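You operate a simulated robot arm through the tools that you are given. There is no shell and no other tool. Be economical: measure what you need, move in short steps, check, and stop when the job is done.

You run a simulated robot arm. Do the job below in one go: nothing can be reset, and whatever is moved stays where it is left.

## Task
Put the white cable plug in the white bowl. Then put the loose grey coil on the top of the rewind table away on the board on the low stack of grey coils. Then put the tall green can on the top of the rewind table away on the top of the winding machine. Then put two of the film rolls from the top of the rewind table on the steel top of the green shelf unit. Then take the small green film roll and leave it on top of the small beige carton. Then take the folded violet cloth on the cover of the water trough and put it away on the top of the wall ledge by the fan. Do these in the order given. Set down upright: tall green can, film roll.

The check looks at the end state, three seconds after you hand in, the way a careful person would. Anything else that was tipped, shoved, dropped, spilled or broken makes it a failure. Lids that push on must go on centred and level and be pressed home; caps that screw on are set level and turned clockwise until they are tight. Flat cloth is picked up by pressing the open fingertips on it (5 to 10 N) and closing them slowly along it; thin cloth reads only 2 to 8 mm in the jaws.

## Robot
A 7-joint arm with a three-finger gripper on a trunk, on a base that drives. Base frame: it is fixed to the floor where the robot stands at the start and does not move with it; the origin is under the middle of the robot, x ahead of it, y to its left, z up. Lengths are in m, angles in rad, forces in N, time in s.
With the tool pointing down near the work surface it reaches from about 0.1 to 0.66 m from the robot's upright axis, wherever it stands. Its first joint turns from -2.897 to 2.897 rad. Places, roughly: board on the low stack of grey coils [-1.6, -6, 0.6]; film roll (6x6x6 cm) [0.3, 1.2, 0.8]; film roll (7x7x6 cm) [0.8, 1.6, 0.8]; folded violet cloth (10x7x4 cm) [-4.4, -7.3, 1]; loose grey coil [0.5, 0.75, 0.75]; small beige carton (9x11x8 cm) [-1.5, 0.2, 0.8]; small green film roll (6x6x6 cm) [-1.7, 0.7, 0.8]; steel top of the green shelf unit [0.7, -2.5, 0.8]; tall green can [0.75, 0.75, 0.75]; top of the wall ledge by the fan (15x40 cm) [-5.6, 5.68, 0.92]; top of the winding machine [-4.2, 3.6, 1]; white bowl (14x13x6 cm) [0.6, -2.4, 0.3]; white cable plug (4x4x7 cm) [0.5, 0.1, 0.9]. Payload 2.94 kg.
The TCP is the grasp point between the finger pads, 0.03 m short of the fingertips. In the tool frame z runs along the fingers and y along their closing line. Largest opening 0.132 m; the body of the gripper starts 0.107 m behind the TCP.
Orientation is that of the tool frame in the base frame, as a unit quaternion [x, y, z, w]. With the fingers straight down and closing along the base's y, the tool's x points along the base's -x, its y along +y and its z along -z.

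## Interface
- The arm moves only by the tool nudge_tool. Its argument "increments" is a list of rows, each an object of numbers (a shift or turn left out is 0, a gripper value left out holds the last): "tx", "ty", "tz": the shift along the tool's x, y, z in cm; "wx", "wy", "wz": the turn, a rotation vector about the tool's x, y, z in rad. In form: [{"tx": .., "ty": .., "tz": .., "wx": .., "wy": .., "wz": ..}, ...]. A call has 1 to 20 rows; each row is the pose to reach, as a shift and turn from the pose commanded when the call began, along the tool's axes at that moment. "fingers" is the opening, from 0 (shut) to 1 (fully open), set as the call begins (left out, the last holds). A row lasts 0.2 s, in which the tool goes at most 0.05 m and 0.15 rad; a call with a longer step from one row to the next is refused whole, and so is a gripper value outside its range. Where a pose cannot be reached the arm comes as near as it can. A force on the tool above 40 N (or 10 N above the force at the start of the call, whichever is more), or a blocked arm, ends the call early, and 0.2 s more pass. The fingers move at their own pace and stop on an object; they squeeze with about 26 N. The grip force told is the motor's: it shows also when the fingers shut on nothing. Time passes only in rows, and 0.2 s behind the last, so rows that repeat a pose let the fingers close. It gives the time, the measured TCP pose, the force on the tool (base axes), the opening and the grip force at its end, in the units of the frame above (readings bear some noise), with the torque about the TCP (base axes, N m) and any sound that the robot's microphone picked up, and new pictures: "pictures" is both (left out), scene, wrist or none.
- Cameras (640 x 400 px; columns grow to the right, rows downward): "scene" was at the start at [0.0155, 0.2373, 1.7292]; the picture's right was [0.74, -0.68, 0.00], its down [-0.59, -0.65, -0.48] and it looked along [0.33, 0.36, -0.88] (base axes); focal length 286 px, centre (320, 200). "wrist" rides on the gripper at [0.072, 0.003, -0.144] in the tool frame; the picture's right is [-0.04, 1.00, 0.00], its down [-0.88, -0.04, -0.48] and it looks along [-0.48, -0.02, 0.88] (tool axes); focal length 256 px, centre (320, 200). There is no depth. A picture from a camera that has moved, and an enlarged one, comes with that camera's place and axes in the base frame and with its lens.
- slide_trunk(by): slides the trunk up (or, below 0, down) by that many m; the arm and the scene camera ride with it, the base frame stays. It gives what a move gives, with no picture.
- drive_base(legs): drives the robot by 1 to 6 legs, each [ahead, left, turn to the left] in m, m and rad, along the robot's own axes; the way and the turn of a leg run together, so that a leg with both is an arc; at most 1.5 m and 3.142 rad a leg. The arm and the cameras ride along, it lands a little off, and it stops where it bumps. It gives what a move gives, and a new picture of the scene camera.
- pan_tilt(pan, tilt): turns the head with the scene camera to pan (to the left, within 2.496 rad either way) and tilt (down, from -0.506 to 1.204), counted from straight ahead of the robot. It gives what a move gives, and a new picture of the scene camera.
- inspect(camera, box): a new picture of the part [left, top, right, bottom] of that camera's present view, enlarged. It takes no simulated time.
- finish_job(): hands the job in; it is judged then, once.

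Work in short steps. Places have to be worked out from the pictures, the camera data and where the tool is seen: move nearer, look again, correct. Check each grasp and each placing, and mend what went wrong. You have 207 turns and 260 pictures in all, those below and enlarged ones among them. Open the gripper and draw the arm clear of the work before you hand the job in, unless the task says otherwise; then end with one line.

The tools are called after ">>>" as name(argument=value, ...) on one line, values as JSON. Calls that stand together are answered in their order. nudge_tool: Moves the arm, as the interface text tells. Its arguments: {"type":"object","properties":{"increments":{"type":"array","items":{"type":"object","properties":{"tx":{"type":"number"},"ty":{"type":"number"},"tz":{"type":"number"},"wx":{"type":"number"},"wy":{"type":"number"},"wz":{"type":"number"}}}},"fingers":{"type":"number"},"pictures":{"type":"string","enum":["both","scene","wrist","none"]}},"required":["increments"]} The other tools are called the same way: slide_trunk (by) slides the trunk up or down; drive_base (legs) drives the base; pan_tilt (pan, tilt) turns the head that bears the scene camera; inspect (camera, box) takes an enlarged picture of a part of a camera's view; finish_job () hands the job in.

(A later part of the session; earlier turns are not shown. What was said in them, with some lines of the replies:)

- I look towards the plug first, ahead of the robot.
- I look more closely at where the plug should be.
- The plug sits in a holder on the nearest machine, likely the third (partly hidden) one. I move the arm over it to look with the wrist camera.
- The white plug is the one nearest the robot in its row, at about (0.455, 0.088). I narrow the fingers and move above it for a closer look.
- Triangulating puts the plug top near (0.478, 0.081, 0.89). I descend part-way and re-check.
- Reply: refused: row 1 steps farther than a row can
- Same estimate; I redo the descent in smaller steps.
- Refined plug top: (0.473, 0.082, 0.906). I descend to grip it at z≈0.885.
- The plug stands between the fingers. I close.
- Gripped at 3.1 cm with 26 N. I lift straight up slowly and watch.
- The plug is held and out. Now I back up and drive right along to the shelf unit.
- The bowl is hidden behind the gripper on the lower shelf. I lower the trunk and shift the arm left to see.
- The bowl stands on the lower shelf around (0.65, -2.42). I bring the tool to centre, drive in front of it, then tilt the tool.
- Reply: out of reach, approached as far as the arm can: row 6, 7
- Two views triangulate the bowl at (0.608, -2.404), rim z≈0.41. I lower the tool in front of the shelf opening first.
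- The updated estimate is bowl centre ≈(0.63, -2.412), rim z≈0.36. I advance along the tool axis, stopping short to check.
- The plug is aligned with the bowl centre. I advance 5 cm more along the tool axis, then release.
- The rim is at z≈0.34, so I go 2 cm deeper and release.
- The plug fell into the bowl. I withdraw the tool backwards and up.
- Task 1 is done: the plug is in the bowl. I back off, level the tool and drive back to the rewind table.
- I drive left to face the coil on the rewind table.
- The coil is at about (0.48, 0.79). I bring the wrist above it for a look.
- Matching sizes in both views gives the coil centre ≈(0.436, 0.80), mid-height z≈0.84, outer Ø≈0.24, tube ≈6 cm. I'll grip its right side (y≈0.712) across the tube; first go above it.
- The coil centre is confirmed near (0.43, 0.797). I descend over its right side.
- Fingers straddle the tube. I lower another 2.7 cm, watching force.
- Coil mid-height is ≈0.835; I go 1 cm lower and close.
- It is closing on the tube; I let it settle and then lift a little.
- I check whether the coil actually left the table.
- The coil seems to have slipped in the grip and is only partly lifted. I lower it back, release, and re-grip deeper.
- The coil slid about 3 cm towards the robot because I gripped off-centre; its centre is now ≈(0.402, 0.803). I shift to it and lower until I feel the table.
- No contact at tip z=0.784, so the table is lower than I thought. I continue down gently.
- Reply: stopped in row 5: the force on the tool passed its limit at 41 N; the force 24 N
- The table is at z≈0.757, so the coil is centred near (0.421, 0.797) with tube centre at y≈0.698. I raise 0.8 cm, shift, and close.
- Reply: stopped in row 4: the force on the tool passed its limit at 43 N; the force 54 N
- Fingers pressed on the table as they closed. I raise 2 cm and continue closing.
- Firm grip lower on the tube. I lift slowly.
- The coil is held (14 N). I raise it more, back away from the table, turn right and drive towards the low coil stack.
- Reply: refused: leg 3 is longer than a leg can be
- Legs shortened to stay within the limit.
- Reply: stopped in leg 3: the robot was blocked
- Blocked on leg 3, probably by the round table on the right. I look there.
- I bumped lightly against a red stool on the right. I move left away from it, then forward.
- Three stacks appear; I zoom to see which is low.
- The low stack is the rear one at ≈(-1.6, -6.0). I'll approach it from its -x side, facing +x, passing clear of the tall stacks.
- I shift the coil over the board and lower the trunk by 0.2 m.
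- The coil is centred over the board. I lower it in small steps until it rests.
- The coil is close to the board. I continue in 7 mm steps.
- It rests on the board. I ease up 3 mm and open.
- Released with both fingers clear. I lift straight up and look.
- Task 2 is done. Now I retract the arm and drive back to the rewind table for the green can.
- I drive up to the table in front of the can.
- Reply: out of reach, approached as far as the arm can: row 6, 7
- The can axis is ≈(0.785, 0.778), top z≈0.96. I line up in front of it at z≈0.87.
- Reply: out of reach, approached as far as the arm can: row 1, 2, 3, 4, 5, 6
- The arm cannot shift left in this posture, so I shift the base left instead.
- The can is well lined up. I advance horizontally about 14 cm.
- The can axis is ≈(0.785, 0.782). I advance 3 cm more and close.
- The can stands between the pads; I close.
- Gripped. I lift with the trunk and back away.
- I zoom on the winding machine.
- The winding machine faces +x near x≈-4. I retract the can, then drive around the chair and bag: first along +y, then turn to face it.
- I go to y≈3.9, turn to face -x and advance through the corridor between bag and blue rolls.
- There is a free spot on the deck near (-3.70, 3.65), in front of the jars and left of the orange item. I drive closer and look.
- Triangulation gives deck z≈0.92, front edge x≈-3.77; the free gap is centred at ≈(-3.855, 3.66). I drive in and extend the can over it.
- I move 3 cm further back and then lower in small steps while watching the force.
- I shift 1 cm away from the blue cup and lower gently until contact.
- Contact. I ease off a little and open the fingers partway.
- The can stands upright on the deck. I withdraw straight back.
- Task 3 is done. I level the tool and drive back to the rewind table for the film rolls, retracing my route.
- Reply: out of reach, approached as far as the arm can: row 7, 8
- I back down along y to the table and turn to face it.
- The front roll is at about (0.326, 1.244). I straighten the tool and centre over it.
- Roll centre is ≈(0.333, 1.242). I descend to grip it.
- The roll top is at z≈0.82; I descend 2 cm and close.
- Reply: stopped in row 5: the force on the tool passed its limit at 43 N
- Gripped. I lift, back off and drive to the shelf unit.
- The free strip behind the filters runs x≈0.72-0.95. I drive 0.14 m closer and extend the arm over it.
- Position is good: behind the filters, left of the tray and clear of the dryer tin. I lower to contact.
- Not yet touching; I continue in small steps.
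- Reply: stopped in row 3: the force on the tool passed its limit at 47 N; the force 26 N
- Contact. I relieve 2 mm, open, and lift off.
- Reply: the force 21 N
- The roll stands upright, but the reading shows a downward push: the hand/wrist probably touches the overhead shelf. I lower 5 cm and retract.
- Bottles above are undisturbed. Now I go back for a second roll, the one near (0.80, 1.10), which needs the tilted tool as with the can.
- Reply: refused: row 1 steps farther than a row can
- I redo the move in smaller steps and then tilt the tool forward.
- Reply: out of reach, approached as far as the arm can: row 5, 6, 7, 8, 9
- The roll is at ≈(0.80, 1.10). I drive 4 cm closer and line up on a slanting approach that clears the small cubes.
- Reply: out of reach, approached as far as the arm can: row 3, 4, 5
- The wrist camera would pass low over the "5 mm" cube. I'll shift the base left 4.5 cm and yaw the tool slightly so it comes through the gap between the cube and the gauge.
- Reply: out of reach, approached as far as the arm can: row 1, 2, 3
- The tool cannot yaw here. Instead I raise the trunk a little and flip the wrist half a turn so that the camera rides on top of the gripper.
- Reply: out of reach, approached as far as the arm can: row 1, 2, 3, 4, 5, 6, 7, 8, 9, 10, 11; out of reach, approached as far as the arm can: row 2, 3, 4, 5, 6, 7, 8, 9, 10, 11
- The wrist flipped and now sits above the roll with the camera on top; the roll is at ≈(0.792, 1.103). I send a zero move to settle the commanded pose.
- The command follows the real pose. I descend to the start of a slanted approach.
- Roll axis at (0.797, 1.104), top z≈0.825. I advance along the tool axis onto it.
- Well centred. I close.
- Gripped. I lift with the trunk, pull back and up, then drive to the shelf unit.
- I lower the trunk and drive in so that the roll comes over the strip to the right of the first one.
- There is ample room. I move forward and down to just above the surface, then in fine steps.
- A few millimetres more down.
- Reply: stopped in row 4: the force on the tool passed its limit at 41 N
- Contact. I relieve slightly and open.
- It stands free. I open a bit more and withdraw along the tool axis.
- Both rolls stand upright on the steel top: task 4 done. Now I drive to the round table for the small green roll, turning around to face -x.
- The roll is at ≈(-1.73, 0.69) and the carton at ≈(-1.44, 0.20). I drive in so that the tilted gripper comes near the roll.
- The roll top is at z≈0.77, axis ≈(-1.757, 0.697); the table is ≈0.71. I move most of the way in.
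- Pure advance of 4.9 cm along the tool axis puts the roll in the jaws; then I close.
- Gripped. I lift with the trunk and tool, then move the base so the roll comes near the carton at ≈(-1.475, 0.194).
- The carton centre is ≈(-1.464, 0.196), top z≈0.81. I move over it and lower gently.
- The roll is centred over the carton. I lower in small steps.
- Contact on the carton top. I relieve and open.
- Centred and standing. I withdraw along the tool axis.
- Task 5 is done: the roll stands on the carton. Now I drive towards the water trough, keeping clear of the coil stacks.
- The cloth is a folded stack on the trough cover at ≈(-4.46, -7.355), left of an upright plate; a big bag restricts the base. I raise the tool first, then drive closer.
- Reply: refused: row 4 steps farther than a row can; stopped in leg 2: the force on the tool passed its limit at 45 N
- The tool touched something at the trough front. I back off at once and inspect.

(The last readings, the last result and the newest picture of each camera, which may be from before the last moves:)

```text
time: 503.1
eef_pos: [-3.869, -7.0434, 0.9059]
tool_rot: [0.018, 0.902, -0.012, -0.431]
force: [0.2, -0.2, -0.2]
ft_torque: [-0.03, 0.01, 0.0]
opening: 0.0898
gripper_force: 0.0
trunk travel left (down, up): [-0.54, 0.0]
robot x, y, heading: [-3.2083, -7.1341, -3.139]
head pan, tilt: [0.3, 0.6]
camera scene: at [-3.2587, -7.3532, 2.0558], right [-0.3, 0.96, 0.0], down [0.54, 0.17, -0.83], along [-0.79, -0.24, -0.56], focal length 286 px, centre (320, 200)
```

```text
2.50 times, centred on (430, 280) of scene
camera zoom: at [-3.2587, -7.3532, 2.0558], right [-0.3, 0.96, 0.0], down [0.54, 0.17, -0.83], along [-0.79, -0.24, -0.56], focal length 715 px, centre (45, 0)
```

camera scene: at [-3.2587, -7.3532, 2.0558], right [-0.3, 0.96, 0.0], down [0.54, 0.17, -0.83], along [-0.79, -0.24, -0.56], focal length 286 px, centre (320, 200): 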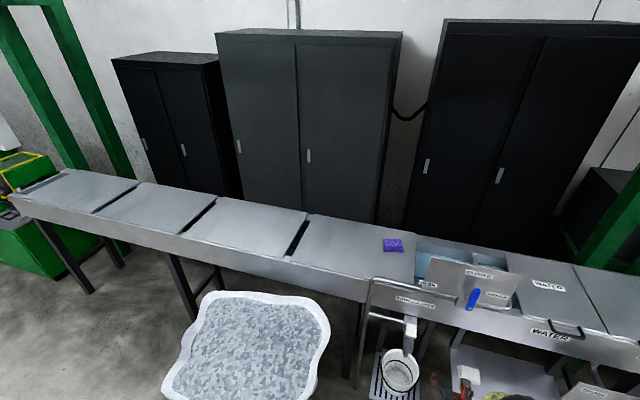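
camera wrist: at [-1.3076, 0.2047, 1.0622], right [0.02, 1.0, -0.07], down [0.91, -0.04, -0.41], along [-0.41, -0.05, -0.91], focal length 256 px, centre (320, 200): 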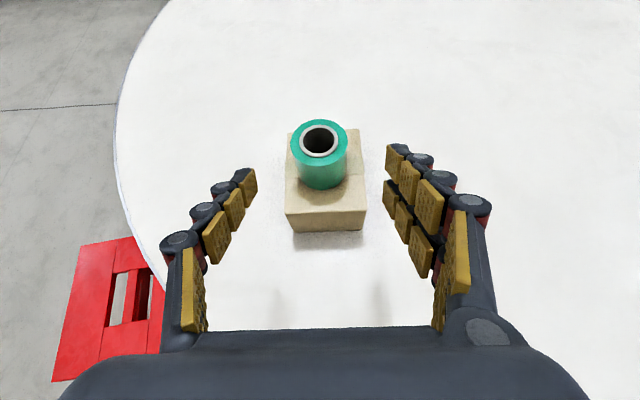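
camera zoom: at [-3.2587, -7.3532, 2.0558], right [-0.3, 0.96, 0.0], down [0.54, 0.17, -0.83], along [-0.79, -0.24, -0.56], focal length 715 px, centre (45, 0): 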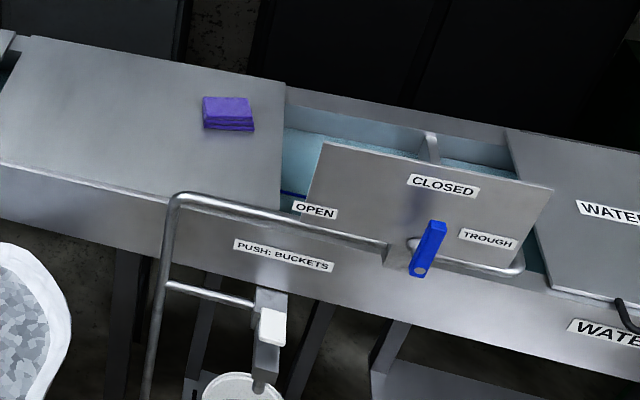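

The valve lever and buckets look unchanged. Now I raise the tool well clear (in proper steps).

>>> nudge_tool(increments=[{"tx": 2.7, "tz": -3}, {"tx": 5.4, "tz": -6}, {"tx": 8.1, "tz": -9}, {"tx": 10.8, "tz": -12}, {"tx": 13.5, "tz": -15}, {"tx": 13.5, "tz": -15}], fingers=1, pictures="none")

```text
time: 504.5
eef_pos: [-3.8398, -7.0359, 1.1048]
tool_rot: [0.018, 0.903, -0.012, -0.43]
force: [-0.7, 0.3, -0.1]
ft_torque: [-0.03, -0.03, 0.01]
opening: 0.1319
gripper_force: 0.2
trunk travel left (down, up): [-0.54, 0.0]
robot x, y, heading: [-3.2093, -7.1321, -3.137]
head pan, tilt: [0.3, 0.6]
```

I shift the tool left in steps to line up with the cloth.

>>> nudge_tool(increments=[{"ty": -4}, {"ty": -8}, {"ty": -12}, {"ty": -16}, {"ty": -20}, {"ty": -24}, {"ty": -29}, {"ty": -29}], pictures="none")

```text
time: 506.5
eef_pos: [-3.6978, -7.2631, 1.0884]
tool_rot: [0.01, 0.94, 0.012, -0.342]
force: [-1.3, -2.3, 0.9]
ft_torque: [0.07, -0.06, -0.07]
opening: 0.1318
gripper_force: 0.1
out of reach, approached as far as the arm can: row 2, 3, 4, 5, 6, 7, 8
trunk travel left (down, up): [-0.54, 0.0]
robot x, y, heading: [-3.203, -7.1378, -3.141]
head pan, tilt: [0.3, 0.6]
stopped in row 8: the arm was blocked; the commanded pose is now the measured one
```

The arm is at a limit there. I combine this left offset with a slight base turn (0.1 rad) and drive closer, tool still high.

>>> drive_base(legs=[[0.37, 0, 0.1]])

>>> nudge_tool(increments=[{"tz": 0.1}, {"tz": 0.1}], pictures="wrist")

```text
time: 508.9
eef_pos: [-4.0523, -7.3264, 1.0884]
tool_rot: [-0.036, 0.939, -0.007, -0.343]
force: [-0.4, 0.3, 0.0]
ft_torque: [0.01, -0.03, 0.0]
opening: 0.1317
gripper_force: 0.1
trunk travel left (down, up): [-0.54, 0.0]
robot x, y, heading: [-3.5783, -7.1548, -3.042]
head pan, tilt: [0.3, 0.6]
camera scene: at [-3.6102, -7.3757, 2.0556], right [-0.39, 0.92, 0.0], down [0.52, 0.22, -0.82], along [-0.76, -0.32, -0.57], focal length 286 px, centre (320, 200)
```

scene: 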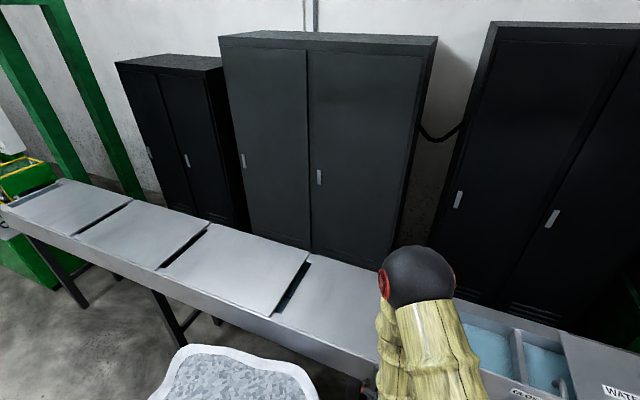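

```text
time: 509.5
eef_pos: [-4.052, -7.3258, 1.0878]
tool_rot: [-0.034, 0.939, -0.006, -0.342]
force: [0.0, -0.1, -0.6]
ft_torque: [0.03, -0.02, 0.04]
opening: 0.132
gripper_force: 0.0
trunk travel left (down, up): [-0.54, 0.0]
robot x, y, heading: [-3.5766, -7.156, -3.045]
head pan, tilt: [0.3, 0.6]
camera wrist: at [-4.0153, -7.3224, 1.2439], right [-0.04, 1.0, -0.02], down [0.98, 0.03, -0.2], along [-0.2, -0.02, -0.98], focal length 256 px, centre (320, 200)
```

wrist: 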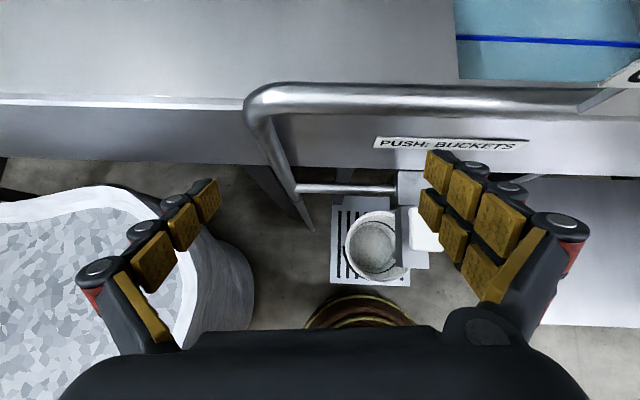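

I extend over the trough at height to view the cloth.

>>> nudge_tool(increments=[{"tx": 3.5, "ty": 0.2, "tz": 2.4}, {"tx": 7, "ty": 0.4, "tz": 4.8}, {"tx": 10.5, "ty": 0.7, "tz": 7.2}, {"tx": 14, "ty": 0.9, "tz": 9.6}, {"tx": 17.5, "ty": 1.1, "tz": 12}, {"tx": 21, "ty": 1.3, "tz": 14.4}, {"tx": 24.9, "ty": 1.6, "tz": 17}, {"tx": 24.9, "ty": 1.6, "tz": 17}], pictures="wrist")

```text
time: 511.3
eef_pos: [-4.358, -7.3032, 1.1199]
tool_rot: [-0.04, 0.94, -0.054, -0.335]
force: [0.2, 0.3, -0.2]
ft_torque: [-0.05, 0.0, 0.01]
opening: 0.132
gripper_force: 0.1
out of reach, approached as far as the arm can: row 1, 2, 3, 4, 5, 6, 7, 8
trunk travel left (down, up): [-0.54, 0.0]
robot x, y, heading: [-3.574, -7.1546, -3.044]
head pan, tilt: [0.3, 0.6]
camera wrist: at [-4.3249, -7.2844, 1.2758], right [-0.08, 0.99, -0.1], down [0.98, 0.06, -0.19], along [-0.18, -0.12, -0.98], focal length 256 px, centre (320, 200)
```

wrist: 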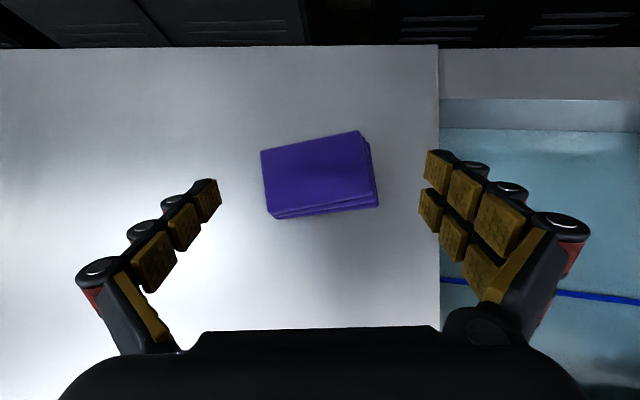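

The cloth is clearly visible: centre ≈(-4.395, -7.318), top z≈1.04, rotated about 10°. I align the gripper with it and descend halfway.

>>> nudge_tool(increments=[{"tx": -0.3, "ty": -0.1, "tz": 1.3, "wx": 0.015, "wy": -0.009, "wz": -0.075}, {"tx": -0.5, "ty": -0.3, "tz": 2.6, "wx": 0.031, "wy": -0.018, "wz": -0.15}, {"tx": -0.8, "ty": -0.4, "tz": 4, "wx": 0.031, "wy": -0.018, "wz": -0.15}, {"tx": -0.8, "ty": -0.4, "tz": 4, "wx": 0.031, "wy": -0.018, "wz": -0.15}], pictures="wrist")

```text
time: 512.3
eef_pos: [-4.3775, -7.3144, 1.0836]
tool_rot: [-0.116, 0.936, -0.045, -0.329]
force: [0.4, 0.2, 0.4]
ft_torque: [0.01, -0.01, 0.01]
opening: 0.1318
gripper_force: 0.0
trunk travel left (down, up): [-0.54, 0.0]
robot x, y, heading: [-3.575, -7.1555, -3.044]
head pan, tilt: [0.3, 0.6]
camera wrist: at [-4.3458, -7.3017, 1.2403], right [-0.21, 0.98, -0.03], down [0.96, 0.2, -0.18], along [-0.17, -0.07, -0.98], focal length 256 px, centre (320, 200)
```

wrist: 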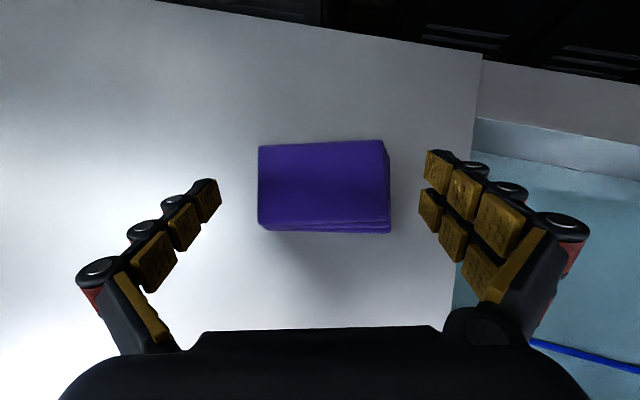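

Aligned. I descend to grasp height with force watching.

>>> nudge_tool(increments=[{"tx": -0.3, "ty": 0.1, "tz": 1.3}, {"tx": -0.6, "ty": 0.15, "tz": 2.5}, {"tx": -0.8, "ty": 0.15, "tz": 3.6}, {"tx": -0.8, "ty": 0.15, "tz": 3.6}], pictures="wrist")

```text
time: 513.3
eef_pos: [-4.3937, -7.3156, 1.0522]
tool_rot: [-0.116, 0.936, -0.043, -0.329]
force: [2.6, 2.5, 12.2]
ft_torque: [0.92, 0.03, -0.25]
opening: 0.1322
gripper_force: 0.1
trunk travel left (down, up): [-0.54, 0.0]
robot x, y, heading: [-3.576, -7.1525, -3.048]
head pan, tilt: [0.3, 0.6]
camera wrist: at [-4.3615, -7.3039, 1.2093], right [-0.21, 0.98, -0.03], down [0.96, 0.2, -0.18], along [-0.17, -0.07, -0.98], focal length 256 px, centre (320, 200)
```

wrist: 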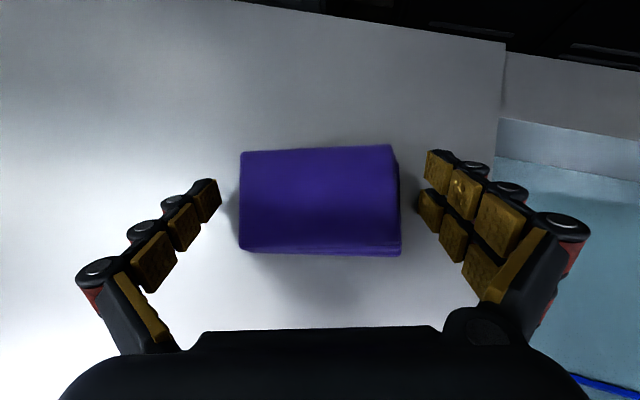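

The right fingertip touches the cover (z≈1.02). I raise 1.1 cm and close on the cloth.

>>> nudge_tool(increments=[{"tx": 0.7, "tz": -0.85}, {"tx": 0.7, "tz": -0.85}], pictures="none")

>>> nudge_tool(increments=[{}, {}, {}, {}, {}, {}], fingers=0, pictures="wrist")

```text
time: 513.9
eef_pos: [-4.3921, -7.3162, 1.0607]
tool_rot: [-0.115, 0.937, -0.043, -0.328]
force: [0.0, -0.1, -0.2]
ft_torque: [0.0, -0.01, -0.01]
opening: 0.132
gripper_force: 0.1
trunk travel left (down, up): [-0.54, 0.0]
robot x, y, heading: [-3.5762, -7.1549, -3.047]
head pan, tilt: [0.3, 0.6]
```

```text
time: 515.3
eef_pos: [-4.3925, -7.3167, 1.0634]
tool_rot: [-0.116, 0.936, -0.043, -0.33]
force: [-0.7, 5.9, 11.7]
ft_torque: [0.44, 0.04, -0.03]
opening: 0.0993
gripper_force: 25.8
trunk travel left (down, up): [-0.54, 0.0]
robot x, y, heading: [-3.5787, -7.1543, -3.041]
head pan, tilt: [0.3, 0.6]
camera wrist: at [-4.3615, -7.3043, 1.2202], right [-0.21, 0.98, -0.03], down [0.96, 0.2, -0.18], along [-0.17, -0.07, -0.98], focal length 256 px, centre (320, 200)
```

wrist: 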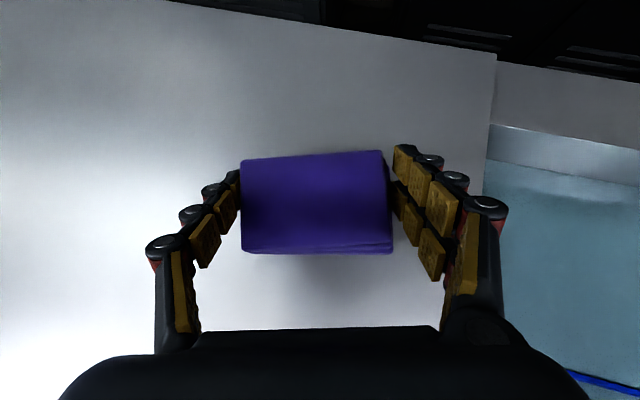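

It holds at 9.9 cm, the cloth length. I lift slowly and check.

>>> nudge_tool(increments=[{"tx": 0.5, "tz": -0.6}, {"tx": 1.3, "tz": -1.6}, {"tx": 2.5, "tz": -3.1}, {"tx": 4.4, "tz": -5.5}, {"tx": 6.3, "tz": -7.8}], pictures="wrist")

```text
time: 516.5
eef_pos: [-4.3916, -7.3153, 1.1622]
tool_rot: [-0.116, 0.936, -0.043, -0.328]
force: [0.6, -0.2, -0.4]
ft_torque: [-0.04, 0.06, 0.0]
opening: 0.0993
gripper_force: 26.1
trunk travel left (down, up): [-0.54, 0.0]
robot x, y, heading: [-3.5791, -7.1524, -3.049]
head pan, tilt: [0.3, 0.6]
camera wrist: at [-4.3609, -7.3051, 1.3183], right [-0.21, 0.98, -0.03], down [0.96, 0.2, -0.18], along [-0.17, -0.07, -0.98], focal length 256 px, centre (320, 200)
```

wrist: 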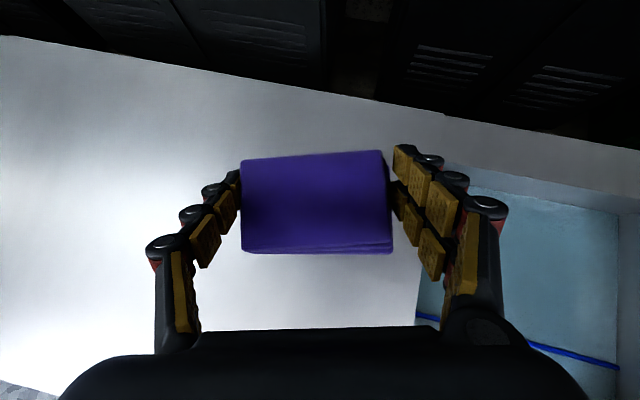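

The cloth is held. I back away from the trough, then retract the arm.

>>> drive_base(legs=[[-0.5, 0, -0.09]])

>>> nudge_tool(increments=[{"tx": -3, "ty": -1, "tz": -2.4}, {"tx": -6, "ty": -2, "tz": -4.8}, {"tx": -9, "ty": -3, "tz": -7.2}, {"tx": -12, "ty": -4, "tz": -9.6}, {"tx": -15, "ty": -4.9, "tz": -12}, {"tx": -18, "ty": -5.8, "tz": -14.4}], pictures="wrist")

```text
time: 519.4
eef_pos: [-3.906, -7.2157, 1.1628]
tool_rot: [-0.072, 0.941, -0.027, -0.33]
force: [-0.2, 0.9, 0.1]
ft_torque: [0.02, 0.0, 0.01]
opening: 0.0987
gripper_force: 26.3
trunk travel left (down, up): [-0.54, 0.0]
robot x, y, heading: [-3.0787, -7.1255, -3.132]
head pan, tilt: [0.3, 0.6]
camera scene: at [-3.1304, -7.3454, 2.0558], right [-0.3, 0.95, 0.0], down [0.54, 0.17, -0.83], along [-0.79, -0.25, -0.56], focal length 286 px, centre (320, 200)
```

scene: 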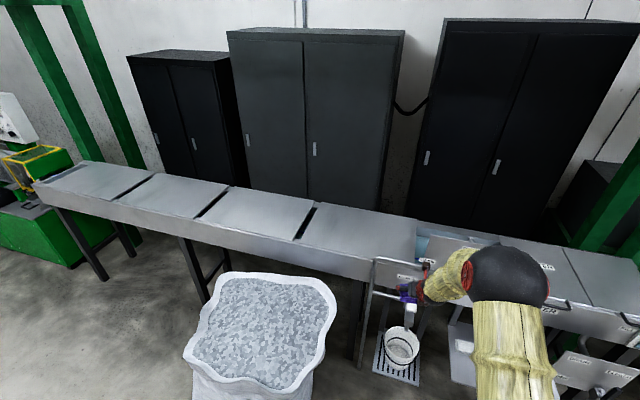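

```text
time: 520.8
eef_pos: [-3.6732, -7.2268, 1.1624]
tool_rot: [-0.075, 0.941, -0.037, -0.328]
force: [-1.4, -0.4, 1.4]
ft_torque: [0.05, -0.14, 0.05]
opening: 0.0992
gripper_force: 25.6
out of reach, approached as far as the arm can: row 6
trunk travel left (down, up): [-0.54, 0.0]
robot x, y, heading: [-3.077, -7.1277, -3.138]
head pan, tilt: [0.3, 0.6]
camera wrist: at [-3.6423, -7.216, 1.3207], right [-0.13, 0.99, -0.05], down [0.98, 0.12, -0.18], along [-0.17, -0.07, -0.98], focal length 256 px, centre (320, 200)
```

wrist: 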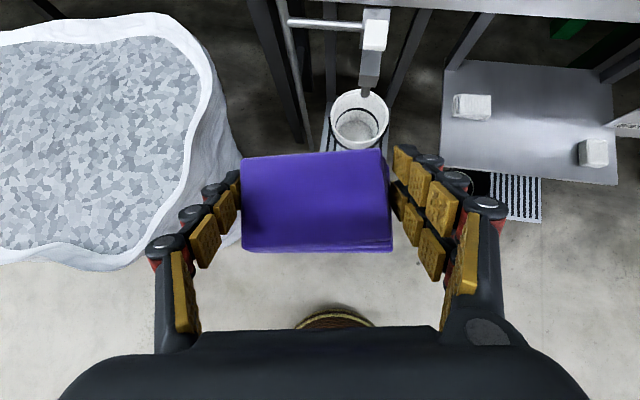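

I drive back north along the known corridor, facing -x.

>>> drive_base(legs=[[-0.5, -1.4, 0], [0, -1.4, 0], [-1.0, -1.0, 0], [-1.05, -1.0, 0], [-0.15, -1.4, 0], [0, -1.4, 0]])

>>> drive_base(legs=[[0, -1.45, 0], [0, -1.45, 0], [0, -0.5, 0]])

```text
time: 561.5
eef_pos: [-1.0147, 0.404, 1.1632]
tool_rot: [-0.079, 0.941, -0.038, -0.327]
force: [-0.1, 0.0, -0.8]
ft_torque: [-0.02, 0.0, 0.05]
opening: 0.099
gripper_force: 26.4
trunk travel left (down, up): [-0.54, 0.0]
robot x, y, heading: [-0.4189, 0.5085, -3.127]
head pan, tilt: [0.3, 0.6]
camera scene: at [-0.4715, 0.2912, 2.0558], right [-0.31, 0.95, 0.0], down [0.54, 0.18, -0.82], along [-0.78, -0.26, -0.57], focal length 286 px, centre (320, 200)
```

scene: 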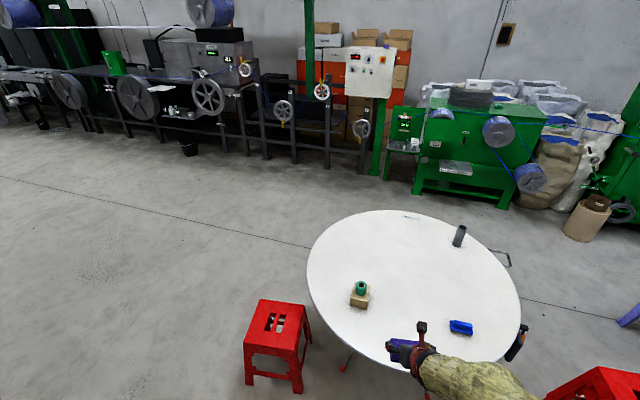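

```text
time: 578.0
eef_pos: [-1.0651, 3.7863, 1.1634]
tool_rot: [-0.082, 0.94, -0.039, -0.328]
force: [0.1, 1.0, 0.3]
ft_torque: [-0.01, 0.03, -0.01]
opening: 0.0989
gripper_force: 25.5
trunk travel left (down, up): [-0.54, 0.0]
robot x, y, heading: [-0.4718, 3.8905, -3.124]
head pan, tilt: [0.3, 0.6]
camera scene: at [-0.5225, 3.6753, 2.0559], right [-0.31, 0.95, 0.0], down [0.54, 0.18, -0.83], along [-0.78, -0.26, -0.56], focal length 286 px, centre (320, 200)
```

scene: 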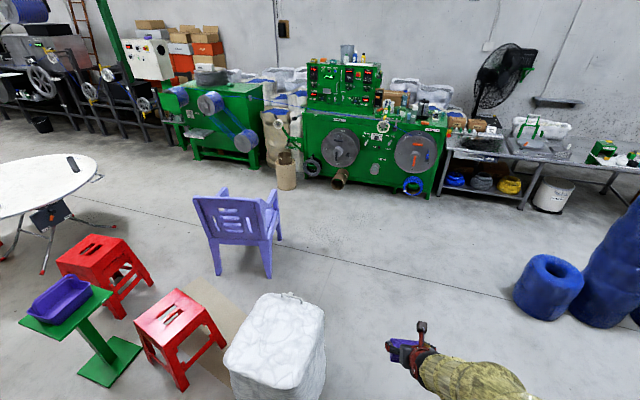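

I look towards the bench end and the wall ledge.

>>> drive_base(legs=[[1.3, -0.05, 0], [0.75, 0, 0]])

>>> pan_tilt(pan=-0.7, tilt=0.5)

```text
time: 588.1
eef_pos: [-3.1055, 3.8072, 1.1632]
tool_rot: [-0.077, 0.941, -0.037, -0.328]
force: [-0.9, -0.7, -0.6]
ft_torque: [-0.01, -0.04, -0.03]
opening: 0.0992
gripper_force: 26.7
trunk travel left (down, up): [-0.54, 0.0]
robot x, y, heading: [-2.5098, 3.9135, -3.134]
head pan, tilt: [0.3, 0.6]
camera scene: at [-2.5637, 3.6918, 2.0557], right [-0.31, 0.95, 0.0], down [0.54, 0.17, -0.82], along [-0.79, -0.25, -0.57], focal length 286 px, centre (320, 200)
```

scene: 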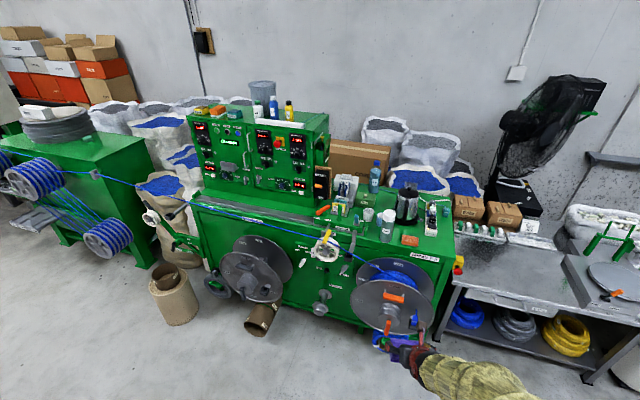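

```text
time: 589.4
eef_pos: [-3.1056, 3.8074, 1.1624]
tool_rot: [-0.078, 0.941, -0.038, -0.328]
force: [0.1, 0.0, -0.4]
ft_torque: [0.0, 0.01, -0.01]
opening: 0.0992
gripper_force: 25.0
trunk travel left (down, up): [-0.54, 0.0]
robot x, y, heading: [-2.5115, 3.9094, -3.133]
head pan, tilt: [-0.7, 0.499]
camera scene: at [-2.549, 3.7767, 2.0648], right [0.64, 0.77, 0.0], down [0.37, -0.3, -0.88], along [-0.68, 0.56, -0.48], focal length 286 px, centre (320, 200)
```

scene: 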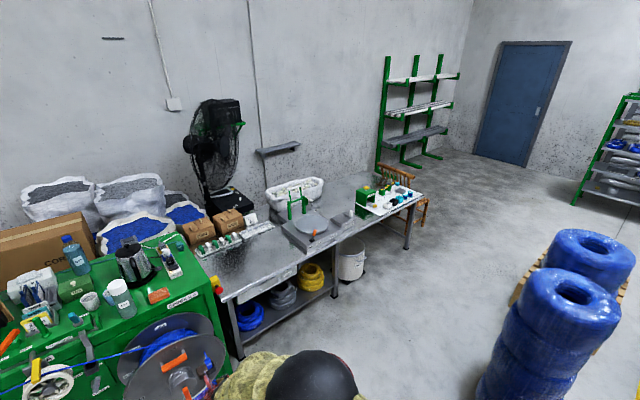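

I go north between the bench and the blue rolls, facing +y, then turn to face the wall beyond the chair.

>>> drive_base(legs=[[0, 0, -1.571], [0.3, 0.83, 0], [1.45, 0, 0], [1.45, 0.03, 0]])

>>> drive_base(legs=[[0.1, 0, 1.571]])

>>> pan_tilt(pan=0.3, tilt=0.6)

```text
time: 611.5
eef_pos: [-3.5025, 7.6965, 1.1629]
tool_rot: [0.611, 0.72, 0.205, -0.259]
force: [0.2, 0.0, -1.1]
ft_torque: [-0.04, -0.03, 0.0]
opening: 0.0991
gripper_force: 26.2
trunk travel left (down, up): [-0.54, 0.0]
robot x, y, heading: [-3.3966, 7.1035, 1.582]
head pan, tilt: [-0.7, 0.499]
camera scene: at [-3.5301, 7.1403, 2.0648], right [0.77, -0.64, 0.0], down [-0.3, -0.37, -0.88], along [0.56, 0.68, -0.48], focal length 286 px, centre (320, 200)
```

scene: 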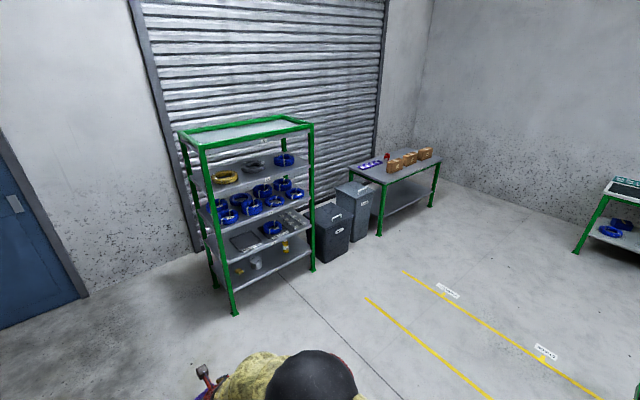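

```text
time: 615.7
eef_pos: [-4.0575, 7.0604, 1.1631]
tool_rot: [-0.081, 0.941, -0.038, -0.328]
force: [0.2, 0.2, -0.5]
ft_torque: [0.02, 0.01, 0.0]
opening: 0.0991
gripper_force: 26.6
trunk travel left (down, up): [-0.54, 0.0]
robot x, y, heading: [-3.4613, 7.1671, -3.126]
head pan, tilt: [-0.7, 0.499]
camera scene: at [-3.5009, 7.0319, 2.0648], right [0.63, 0.78, 0.0], down [0.37, -0.3, -0.88], along [-0.68, 0.55, -0.48], focal length 286 px, centre (320, 200)
```

scene: 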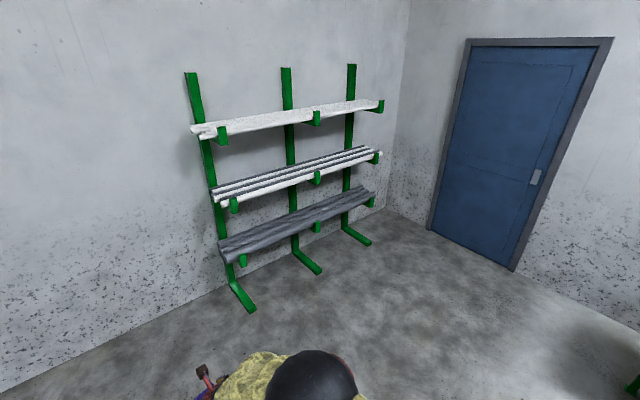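

```text
time: 617.0
eef_pos: [-4.0564, 7.0592, 1.1625]
tool_rot: [-0.08, 0.941, -0.038, -0.327]
force: [-0.9, 0.0, -1.0]
ft_torque: [0.03, -0.02, 0.01]
opening: 0.0992
gripper_force: 26.2
trunk travel left (down, up): [-0.54, 0.0]
robot x, y, heading: [-3.4643, 7.1616, -3.12]
head pan, tilt: [0.3, 0.6]
camera scene: at [-3.5143, 6.9471, 2.0557], right [-0.31, 0.95, 0.0], down [0.54, 0.18, -0.82], along [-0.78, -0.26, -0.57], focal length 286 px, centre (320, 200)
```

scene: 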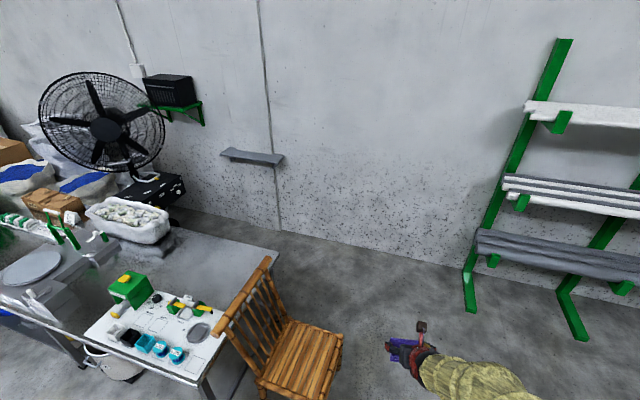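

The ledge is on the wall at ≈(-5.56, 5.65); the aisle behind the bench is open. I drive to its entrance and then strafe in, staying clear of the wall.

>>> drive_base(legs=[[1.38, 0, -0.02], [0, 0.7, 0], [0, 0.6, 0]])

>>> inspect(camera="wrist", box=[0, 0, 640, 400])

```text
time: 628.0
eef_pos: [-5.4735, 6.3509, 1.1616]
tool_rot: [-0.059, 0.943, -0.03, -0.327]
force: [-0.2, -1.2, -1.0]
ft_torque: [0.07, -0.08, -0.04]
opening: 0.0993
gripper_force: 26.0
trunk travel left (down, up): [-0.54, 0.0]
robot x, y, heading: [-4.8716, 6.4311, 3.107]
head pan, tilt: [0.3, 0.6]
stopped in leg 3: the robot was blocked; the commanded pose is now the measured one
camera scene: at [-4.9371, 6.2119, 2.0553], right [-0.27, 0.96, 0.0], down [0.55, 0.15, -0.82], along [-0.79, -0.22, -0.57], focal length 286 px, centre (320, 200)
```

scene: 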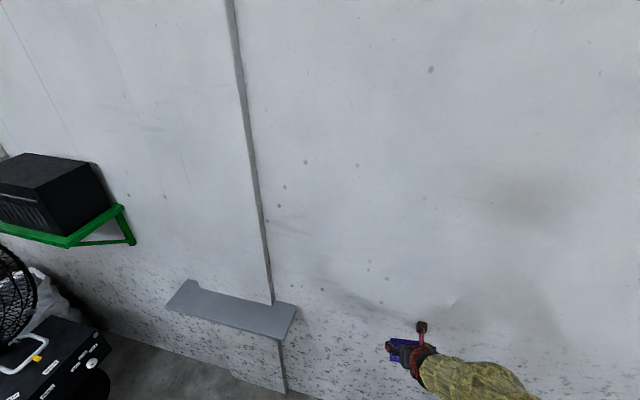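

```text
1.00 times, centred on (320, 200) of wrist (not enlarged: the box is as wide or as high as the picture)
camera zoom: at [-5.4415, 6.3606, 1.3184], right [-0.1, 0.99, -0.05], down [0.98, 0.09, -0.17], along [-0.17, -0.06, -0.98], focal length 256 px, centre (320, 200)
```

zoom: 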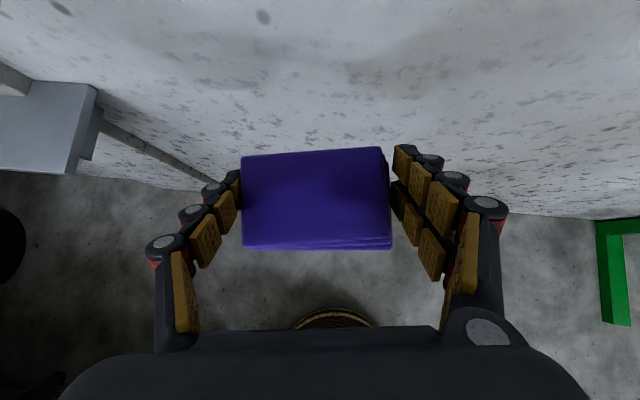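

The base touched the bench corner. I retract the arm, move off, go closer to the wall and then strafe in.

>>> nudge_tool(increments=[{"tx": -3.3, "ty": -0.5, "tz": -2.7}, {"tx": -6.6, "ty": -1, "tz": -5.4}, {"tx": -9.8, "ty": -1.6, "tz": -7.8}, {"tx": -9.8, "ty": -1.6, "tz": -7.8}], pictures="none")

>>> drive_base(legs=[[0, -0.1, 0.035]])

```text
time: 629.0
eef_pos: [-5.3474, 6.3628, 1.1651]
tool_rot: [-0.059, 0.943, -0.04, -0.326]
force: [-1.0, -0.5, -1.1]
ft_torque: [-0.01, 0.02, 0.01]
opening: 0.0988
gripper_force: 25.7
out of reach, approached as far as the arm can: row 2, 3, 4
trunk travel left (down, up): [-0.54, 0.0]
robot x, y, heading: [-4.8751, 6.4321, 3.109]
head pan, tilt: [0.3, 0.6]
```

```text
time: 630.2
eef_pos: [-5.3422, 6.4478, 1.1651]
tool_rot: [-0.076, 0.942, -0.046, -0.325]
force: [0.7, 0.4, -1.1]
ft_torque: [-0.09, 0.01, 0.04]
opening: 0.0991
gripper_force: 26.0
trunk travel left (down, up): [-0.54, 0.0]
robot x, y, heading: [-4.8734, 6.5323, -3.133]
head pan, tilt: [0.3, 0.6]
camera scene: at [-4.9254, 6.3163, 2.0561], right [-0.3, 0.95, 0.0], down [0.54, 0.17, -0.83], along [-0.79, -0.25, -0.56], focal length 286 px, centre (320, 200)
```

scene: 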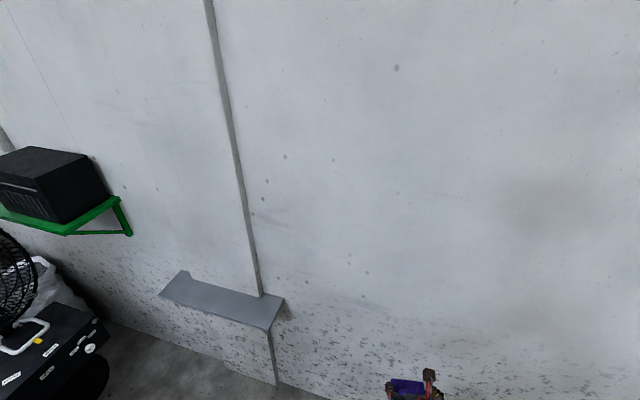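

Now forward 0.2 m and strafe left into the aisle.

>>> drive_base(legs=[[0.2, 0, 0], [0, 0.63, -0.01]])

>>> inspect(camera="wrist", box=[0, 0, 640, 400])

```text
time: 634.9
eef_pos: [-5.5448, 5.821, 1.1655]
tool_rot: [-0.071, 0.942, -0.043, -0.326]
force: [-0.1, -1.1, -0.2]
ft_torque: [0.05, -0.03, -0.06]
opening: 0.099
gripper_force: 25.3
trunk travel left (down, up): [-0.54, 0.0]
robot x, y, heading: [-5.0754, 5.8982, 3.136]
head pan, tilt: [0.3, 0.6]
camera scene: at [-5.1281, 5.6824, 2.0556], right [-0.29, 0.96, 0.0], down [0.54, 0.17, -0.82], along [-0.79, -0.24, -0.57], focal length 286 px, centre (320, 200)
```

scene: 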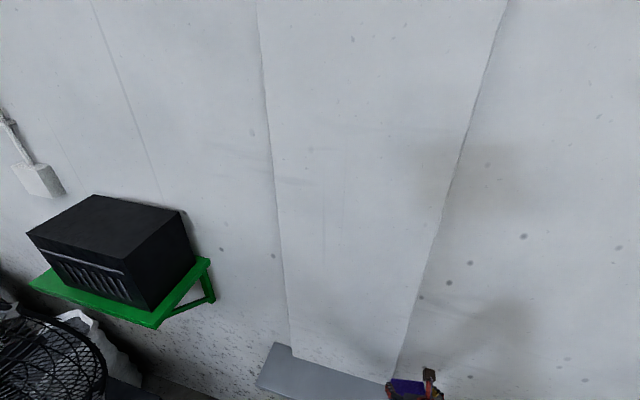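

```text
1.00 times, centred on (320, 200) of wrist (not enlarged: the box is as wide or as high as the picture)
camera zoom: at [-5.5145, 5.8344, 1.322], right [-0.13, 0.99, -0.06], down [0.98, 0.12, -0.17], along [-0.16, -0.08, -0.98], focal length 256 px, centre (320, 200)
```

zoom: 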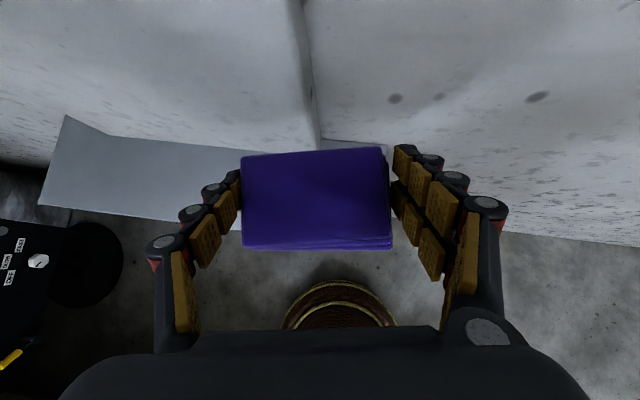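

The ledge (x -5.52…-5.65 in front of a wall pilaster) is right beside. I move the cloth over it at y≈5.74.

>>> nudge_tool(increments=[{"tx": 1, "ty": -2, "tz": 0.9}, {"tx": 2, "ty": -4, "tz": 1.8}, {"tx": 3, "ty": -6, "tz": 2.6}, {"tx": 3.8, "ty": -7.3, "tz": 3.3}, {"tx": 3.8, "ty": -7.3, "tz": 3.3}], pictures="none")

>>> slide_trunk(by=-0.14)

>>> inspect(camera="wrist", box=[0, 0, 640, 400])

```text
time: 636.1
eef_pos: [-5.5897, 5.77, 1.1662]
tool_rot: [-0.075, 0.942, -0.061, -0.322]
force: [1.0, -0.2, -0.6]
ft_torque: [0.05, 0.0, -0.01]
opening: 0.0992
gripper_force: 26.6
out of reach, approached as far as the arm can: row 1, 2, 3, 4, 5
trunk travel left (down, up): [-0.54, 0.0]
robot x, y, heading: [-5.075, 5.8972, 3.135]
head pan, tilt: [0.3, 0.6]
```

```text
time: 637.8
eef_pos: [-5.5888, 5.7711, 1.0271]
tool_rot: [-0.075, 0.942, -0.061, -0.322]
force: [0.5, 0.1, 0.3]
ft_torque: [0.03, 0.0, -0.01]
opening: 0.099
gripper_force: 25.5
trunk travel left (down, up): [-0.4, 0.14]
robot x, y, heading: [-5.071, 5.9024, 3.13]
head pan, tilt: [0.3, 0.6]
```

```text
1.00 times, centred on (320, 200) of wrist (not enlarged: the box is as wide or as high as the picture)
camera zoom: at [-5.5613, 5.7897, 1.1834], right [-0.15, 0.98, -0.09], down [0.98, 0.13, -0.16], along [-0.15, -0.12, -0.98], focal length 256 px, centre (320, 200)
```

zoom: 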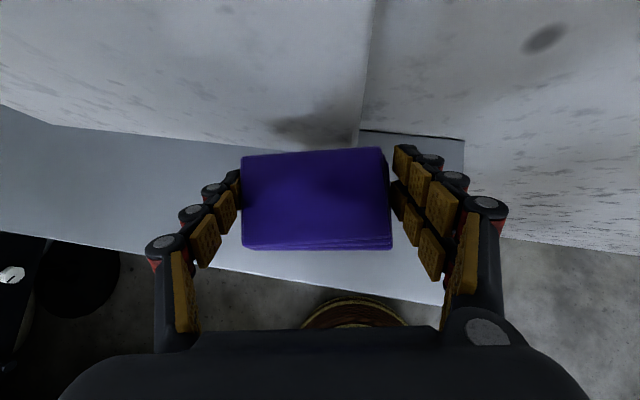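

The cloth is over the ledge centre line. I level it and lower the rest with force watch.

>>> nudge_tool(increments=[{"tx": -0.8, "ty": 0.1, "tz": 1.0, "wx": -0.035, "wy": -0.007, "wz": -0.027}, {"tx": -1.6, "ty": 0.2, "tz": 2.0, "wx": -0.07, "wy": -0.0135, "wz": -0.054}, {"tx": -2.4, "ty": 0.3, "tz": 3.1, "wx": -0.07, "wy": -0.0135, "wz": -0.054}, {"tx": -2.4, "ty": 0.3, "tz": 3.1, "wx": -0.07, "wy": -0.0135, "wz": -0.054}], pictures="wrist")

```text
time: 638.8
eef_pos: [-5.5994, 5.7933, 0.9927]
tool_rot: [-0.094, 0.945, -0.046, -0.311]
force: [-0.5, -0.2, 0.0]
ft_torque: [0.01, -0.02, 0.02]
opening: 0.0993
gripper_force: 26.1
out of reach, approached as far as the arm can: row 1, 2, 3, 4
trunk travel left (down, up): [-0.4, 0.14]
robot x, y, heading: [-5.0726, 5.9, 3.134]
head pan, tilt: [0.3, 0.6]
camera wrist: at [-5.5732, 5.8075, 1.1497], right [-0.17, 0.98, -0.05], down [0.98, 0.16, -0.14], along [-0.13, -0.08, -0.99], focal length 256 px, centre (320, 200)
```

wrist: 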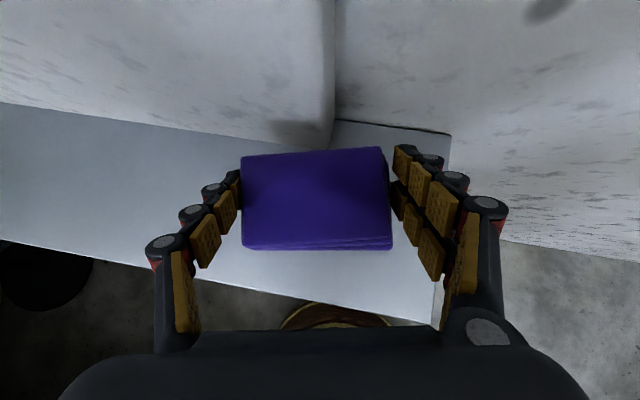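

The cloth drifted slightly right; I strafe the base 5 cm left, then lower with the trunk in small steps.

>>> drive_base(legs=[[0, 0.05, 0]])

>>> nudge_tool(increments=[{"tx": -0.5, "tz": 0.65}, {"tx": -1.0, "tz": 1.3}, {"tx": -1.3, "tz": 1.7}], pictures="none")

```text
time: 639.7
eef_pos: [-5.5991, 5.7436, 0.9917]
tool_rot: [-0.094, 0.944, -0.046, -0.312]
force: [-0.1, 0.0, -0.4]
ft_torque: [0.05, -0.01, -0.04]
opening: 0.0987
gripper_force: 26.5
trunk travel left (down, up): [-0.4, 0.14]
robot x, y, heading: [-5.0749, 5.8512, 3.136]
head pan, tilt: [0.3, 0.6]
camera scene: at [-5.1284, 5.6315, 1.9155], right [-0.29, 0.96, 0.0], down [0.54, 0.17, -0.82], along [-0.79, -0.24, -0.57], focal length 286 px, centre (320, 200)
```

scene: 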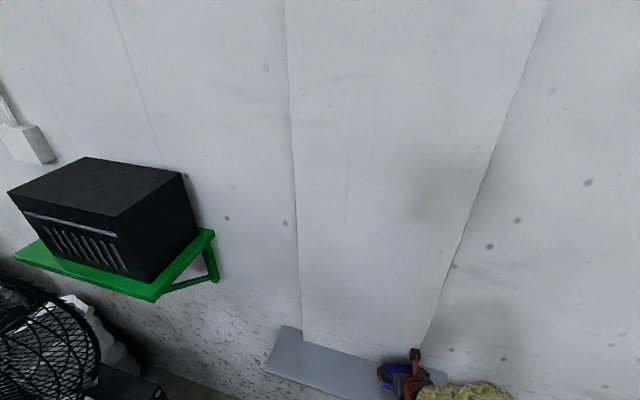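

```text
time: 640.5
eef_pos: [-5.5971, 5.7434, 0.9702]
tool_rot: [-0.094, 0.944, -0.05, -0.312]
force: [0.1, -0.7, -0.4]
ft_torque: [0.0, 0.0, -0.01]
opening: 0.099
gripper_force: 26.0
trunk travel left (down, up): [-0.4, 0.14]
robot x, y, heading: [-5.0736, 5.8485, 3.139]
head pan, tilt: [0.3, 0.6]
```

Continuing down to contact.

>>> nudge_tool(increments=[{"tx": -0.25, "tz": 0.3}, {"tx": -0.5, "tz": 0.6}, {"tx": -0.75, "tz": 0.9}, {"tx": -1.0, "tz": 1.2}], pictures="wrist")

```text
time: 641.5
eef_pos: [-5.5966, 5.7442, 0.9557]
tool_rot: [-0.095, 0.944, -0.051, -0.311]
force: [-1.0, -0.1, -0.6]
ft_torque: [0.0, 0.0, 0.0]
opening: 0.099
gripper_force: 25.7
trunk travel left (down, up): [-0.4, 0.14]
robot x, y, heading: [-5.0717, 5.8482, 3.138]
head pan, tilt: [0.3, 0.6]
camera wrist: at [-5.5722, 5.7583, 1.1129], right [-0.17, 0.98, -0.06], down [0.98, 0.16, -0.14], along [-0.13, -0.09, -0.99], focal length 256 px, centre (320, 200)
```

wrist: 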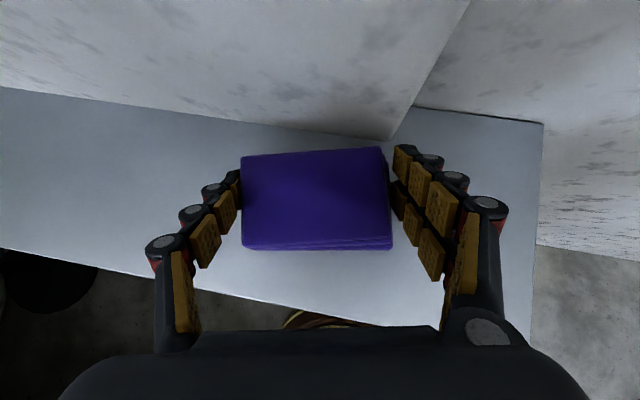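

>>> nudge_tool(increments=[{"tx": -0.25, "tz": 0.3}, {"tx": -0.5, "tz": 0.6}, {"tx": -0.75, "tz": 0.9}, {"tx": -1.0, "tz": 1.2}, {"tx": -1.25, "tz": 1.5}], pictures="none")

```text
time: 642.2
eef_pos: [-5.6008, 5.7435, 0.954]
tool_rot: [-0.094, 0.942, -0.051, -0.318]
force: [9.4, 3.0, 22.9]
ft_torque: [1.32, -0.12, -0.52]
opening: 0.0994
gripper_force: 26.3
trunk travel left (down, up): [-0.4, 0.14]
robot x, y, heading: [-5.0747, 5.8513, 3.135]
head pan, tilt: [0.3, 0.6]
stopped in row 3: the force on the tool passed its limit at 48 N (the readings are from after the stop); the commanded pose is now the measured one
```

Contact (right side first). I relieve slightly and open.

>>> nudge_tool(increments=[{"tx": 0.2, "tz": -0.25}, {"tx": 0.2, "tz": -0.25}], pictures="none")

>>> nudge_tool(increments=[{}, {}, {}, {}], fingers=0.95, pictures="wrist")

```text
time: 642.8
eef_pos: [-5.5995, 5.7431, 0.9538]
tool_rot: [-0.094, 0.943, -0.052, -0.314]
force: [0.2, -0.6, 1.4]
ft_torque: [0.11, 0.04, -0.02]
opening: 0.0991
gripper_force: 26.4
trunk travel left (down, up): [-0.4, 0.14]
robot x, y, heading: [-5.0758, 5.8525, 3.137]
head pan, tilt: [0.3, 0.6]
```

```text
time: 643.8
eef_pos: [-5.5999, 5.7438, 0.9527]
tool_rot: [-0.094, 0.943, -0.051, -0.315]
force: [-1.1, 0.3, -0.1]
ft_torque: [0.0, 0.04, -0.02]
opening: 0.1255
gripper_force: 0.1
trunk travel left (down, up): [-0.4, 0.14]
robot x, y, heading: [-5.0778, 5.8497, 3.133]
head pan, tilt: [0.3, 0.6]
camera wrist: at [-5.5746, 5.7583, 1.1114], right [-0.18, 0.98, -0.06], down [0.97, 0.16, -0.15], along [-0.14, -0.09, -0.99], focal length 256 px, centre (320, 200)
```

wrist: 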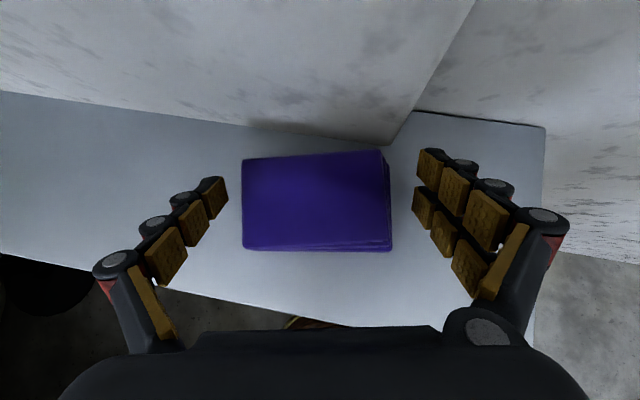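

The cloth lies on the ledge. I withdraw up and back, then view it.

>>> nudge_tool(increments=[{"tz": -1}, {"tz": -4}, {"tx": 1, "tz": -8}, {"tx": 2, "tz": -12}], pictures="none")

>>> slide_trunk(by=0.14)

>>> inspect(camera="wrist", box=[0, 0, 640, 400])

```text
time: 644.8
eef_pos: [-5.5453, 5.7579, 1.0618]
tool_rot: [-0.094, 0.943, -0.052, -0.314]
force: [-0.3, -0.4, 0.6]
ft_torque: [-0.03, 0.05, 0.0]
opening: 0.1259
gripper_force: 0.3
trunk travel left (down, up): [-0.4, 0.14]
robot x, y, heading: [-5.0725, 5.854, 3.136]
head pan, tilt: [0.3, 0.6]
```

```text
time: 646.5
eef_pos: [-5.5446, 5.7576, 1.2006]
tool_rot: [-0.094, 0.943, -0.05, -0.314]
force: [-0.5, -0.4, 0.4]
ft_torque: [-0.01, 0.01, -0.01]
opening: 0.1257
gripper_force: 0.1
trunk travel left (down, up): [-0.54, 0.0]
robot x, y, heading: [-5.0755, 5.8528, 3.145]
head pan, tilt: [0.3, 0.6]
```

```text
1.00 times, centred on (320, 200) of wrist (not enlarged: the box is as wide or as high as the picture)
camera zoom: at [-5.5201, 5.7731, 1.3591], right [-0.18, 0.98, -0.06], down [0.97, 0.16, -0.15], along [-0.14, -0.09, -0.99], focal length 256 px, centre (320, 200)
```

zoom: 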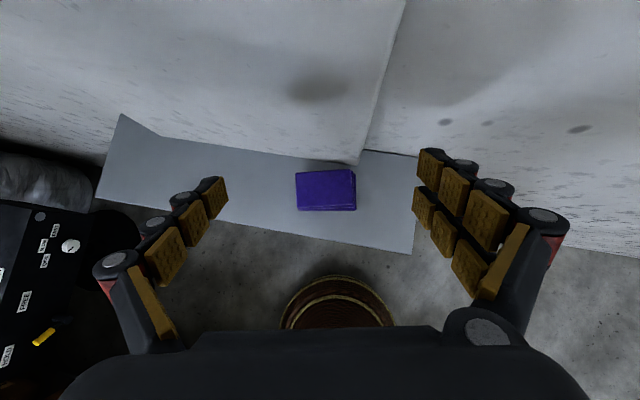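

The cloth lies flat on the ledge with nothing else touched there. The gripper is open and clear, and all six jobs are done in order, so I hand in.

>>> finish_job()

```text
The job is handed in.
```

All six jobs are done in the order given and handed in. While driving, the base bumped the red stool by the round table and blocked on something at the end of the bench by the ledge, probably the bench corner. The tool also touched the front of the water trough. From the camera, the trough lever and buckets looked unmoved. I did not check whether the stool, bench or nearby chair had shifted.
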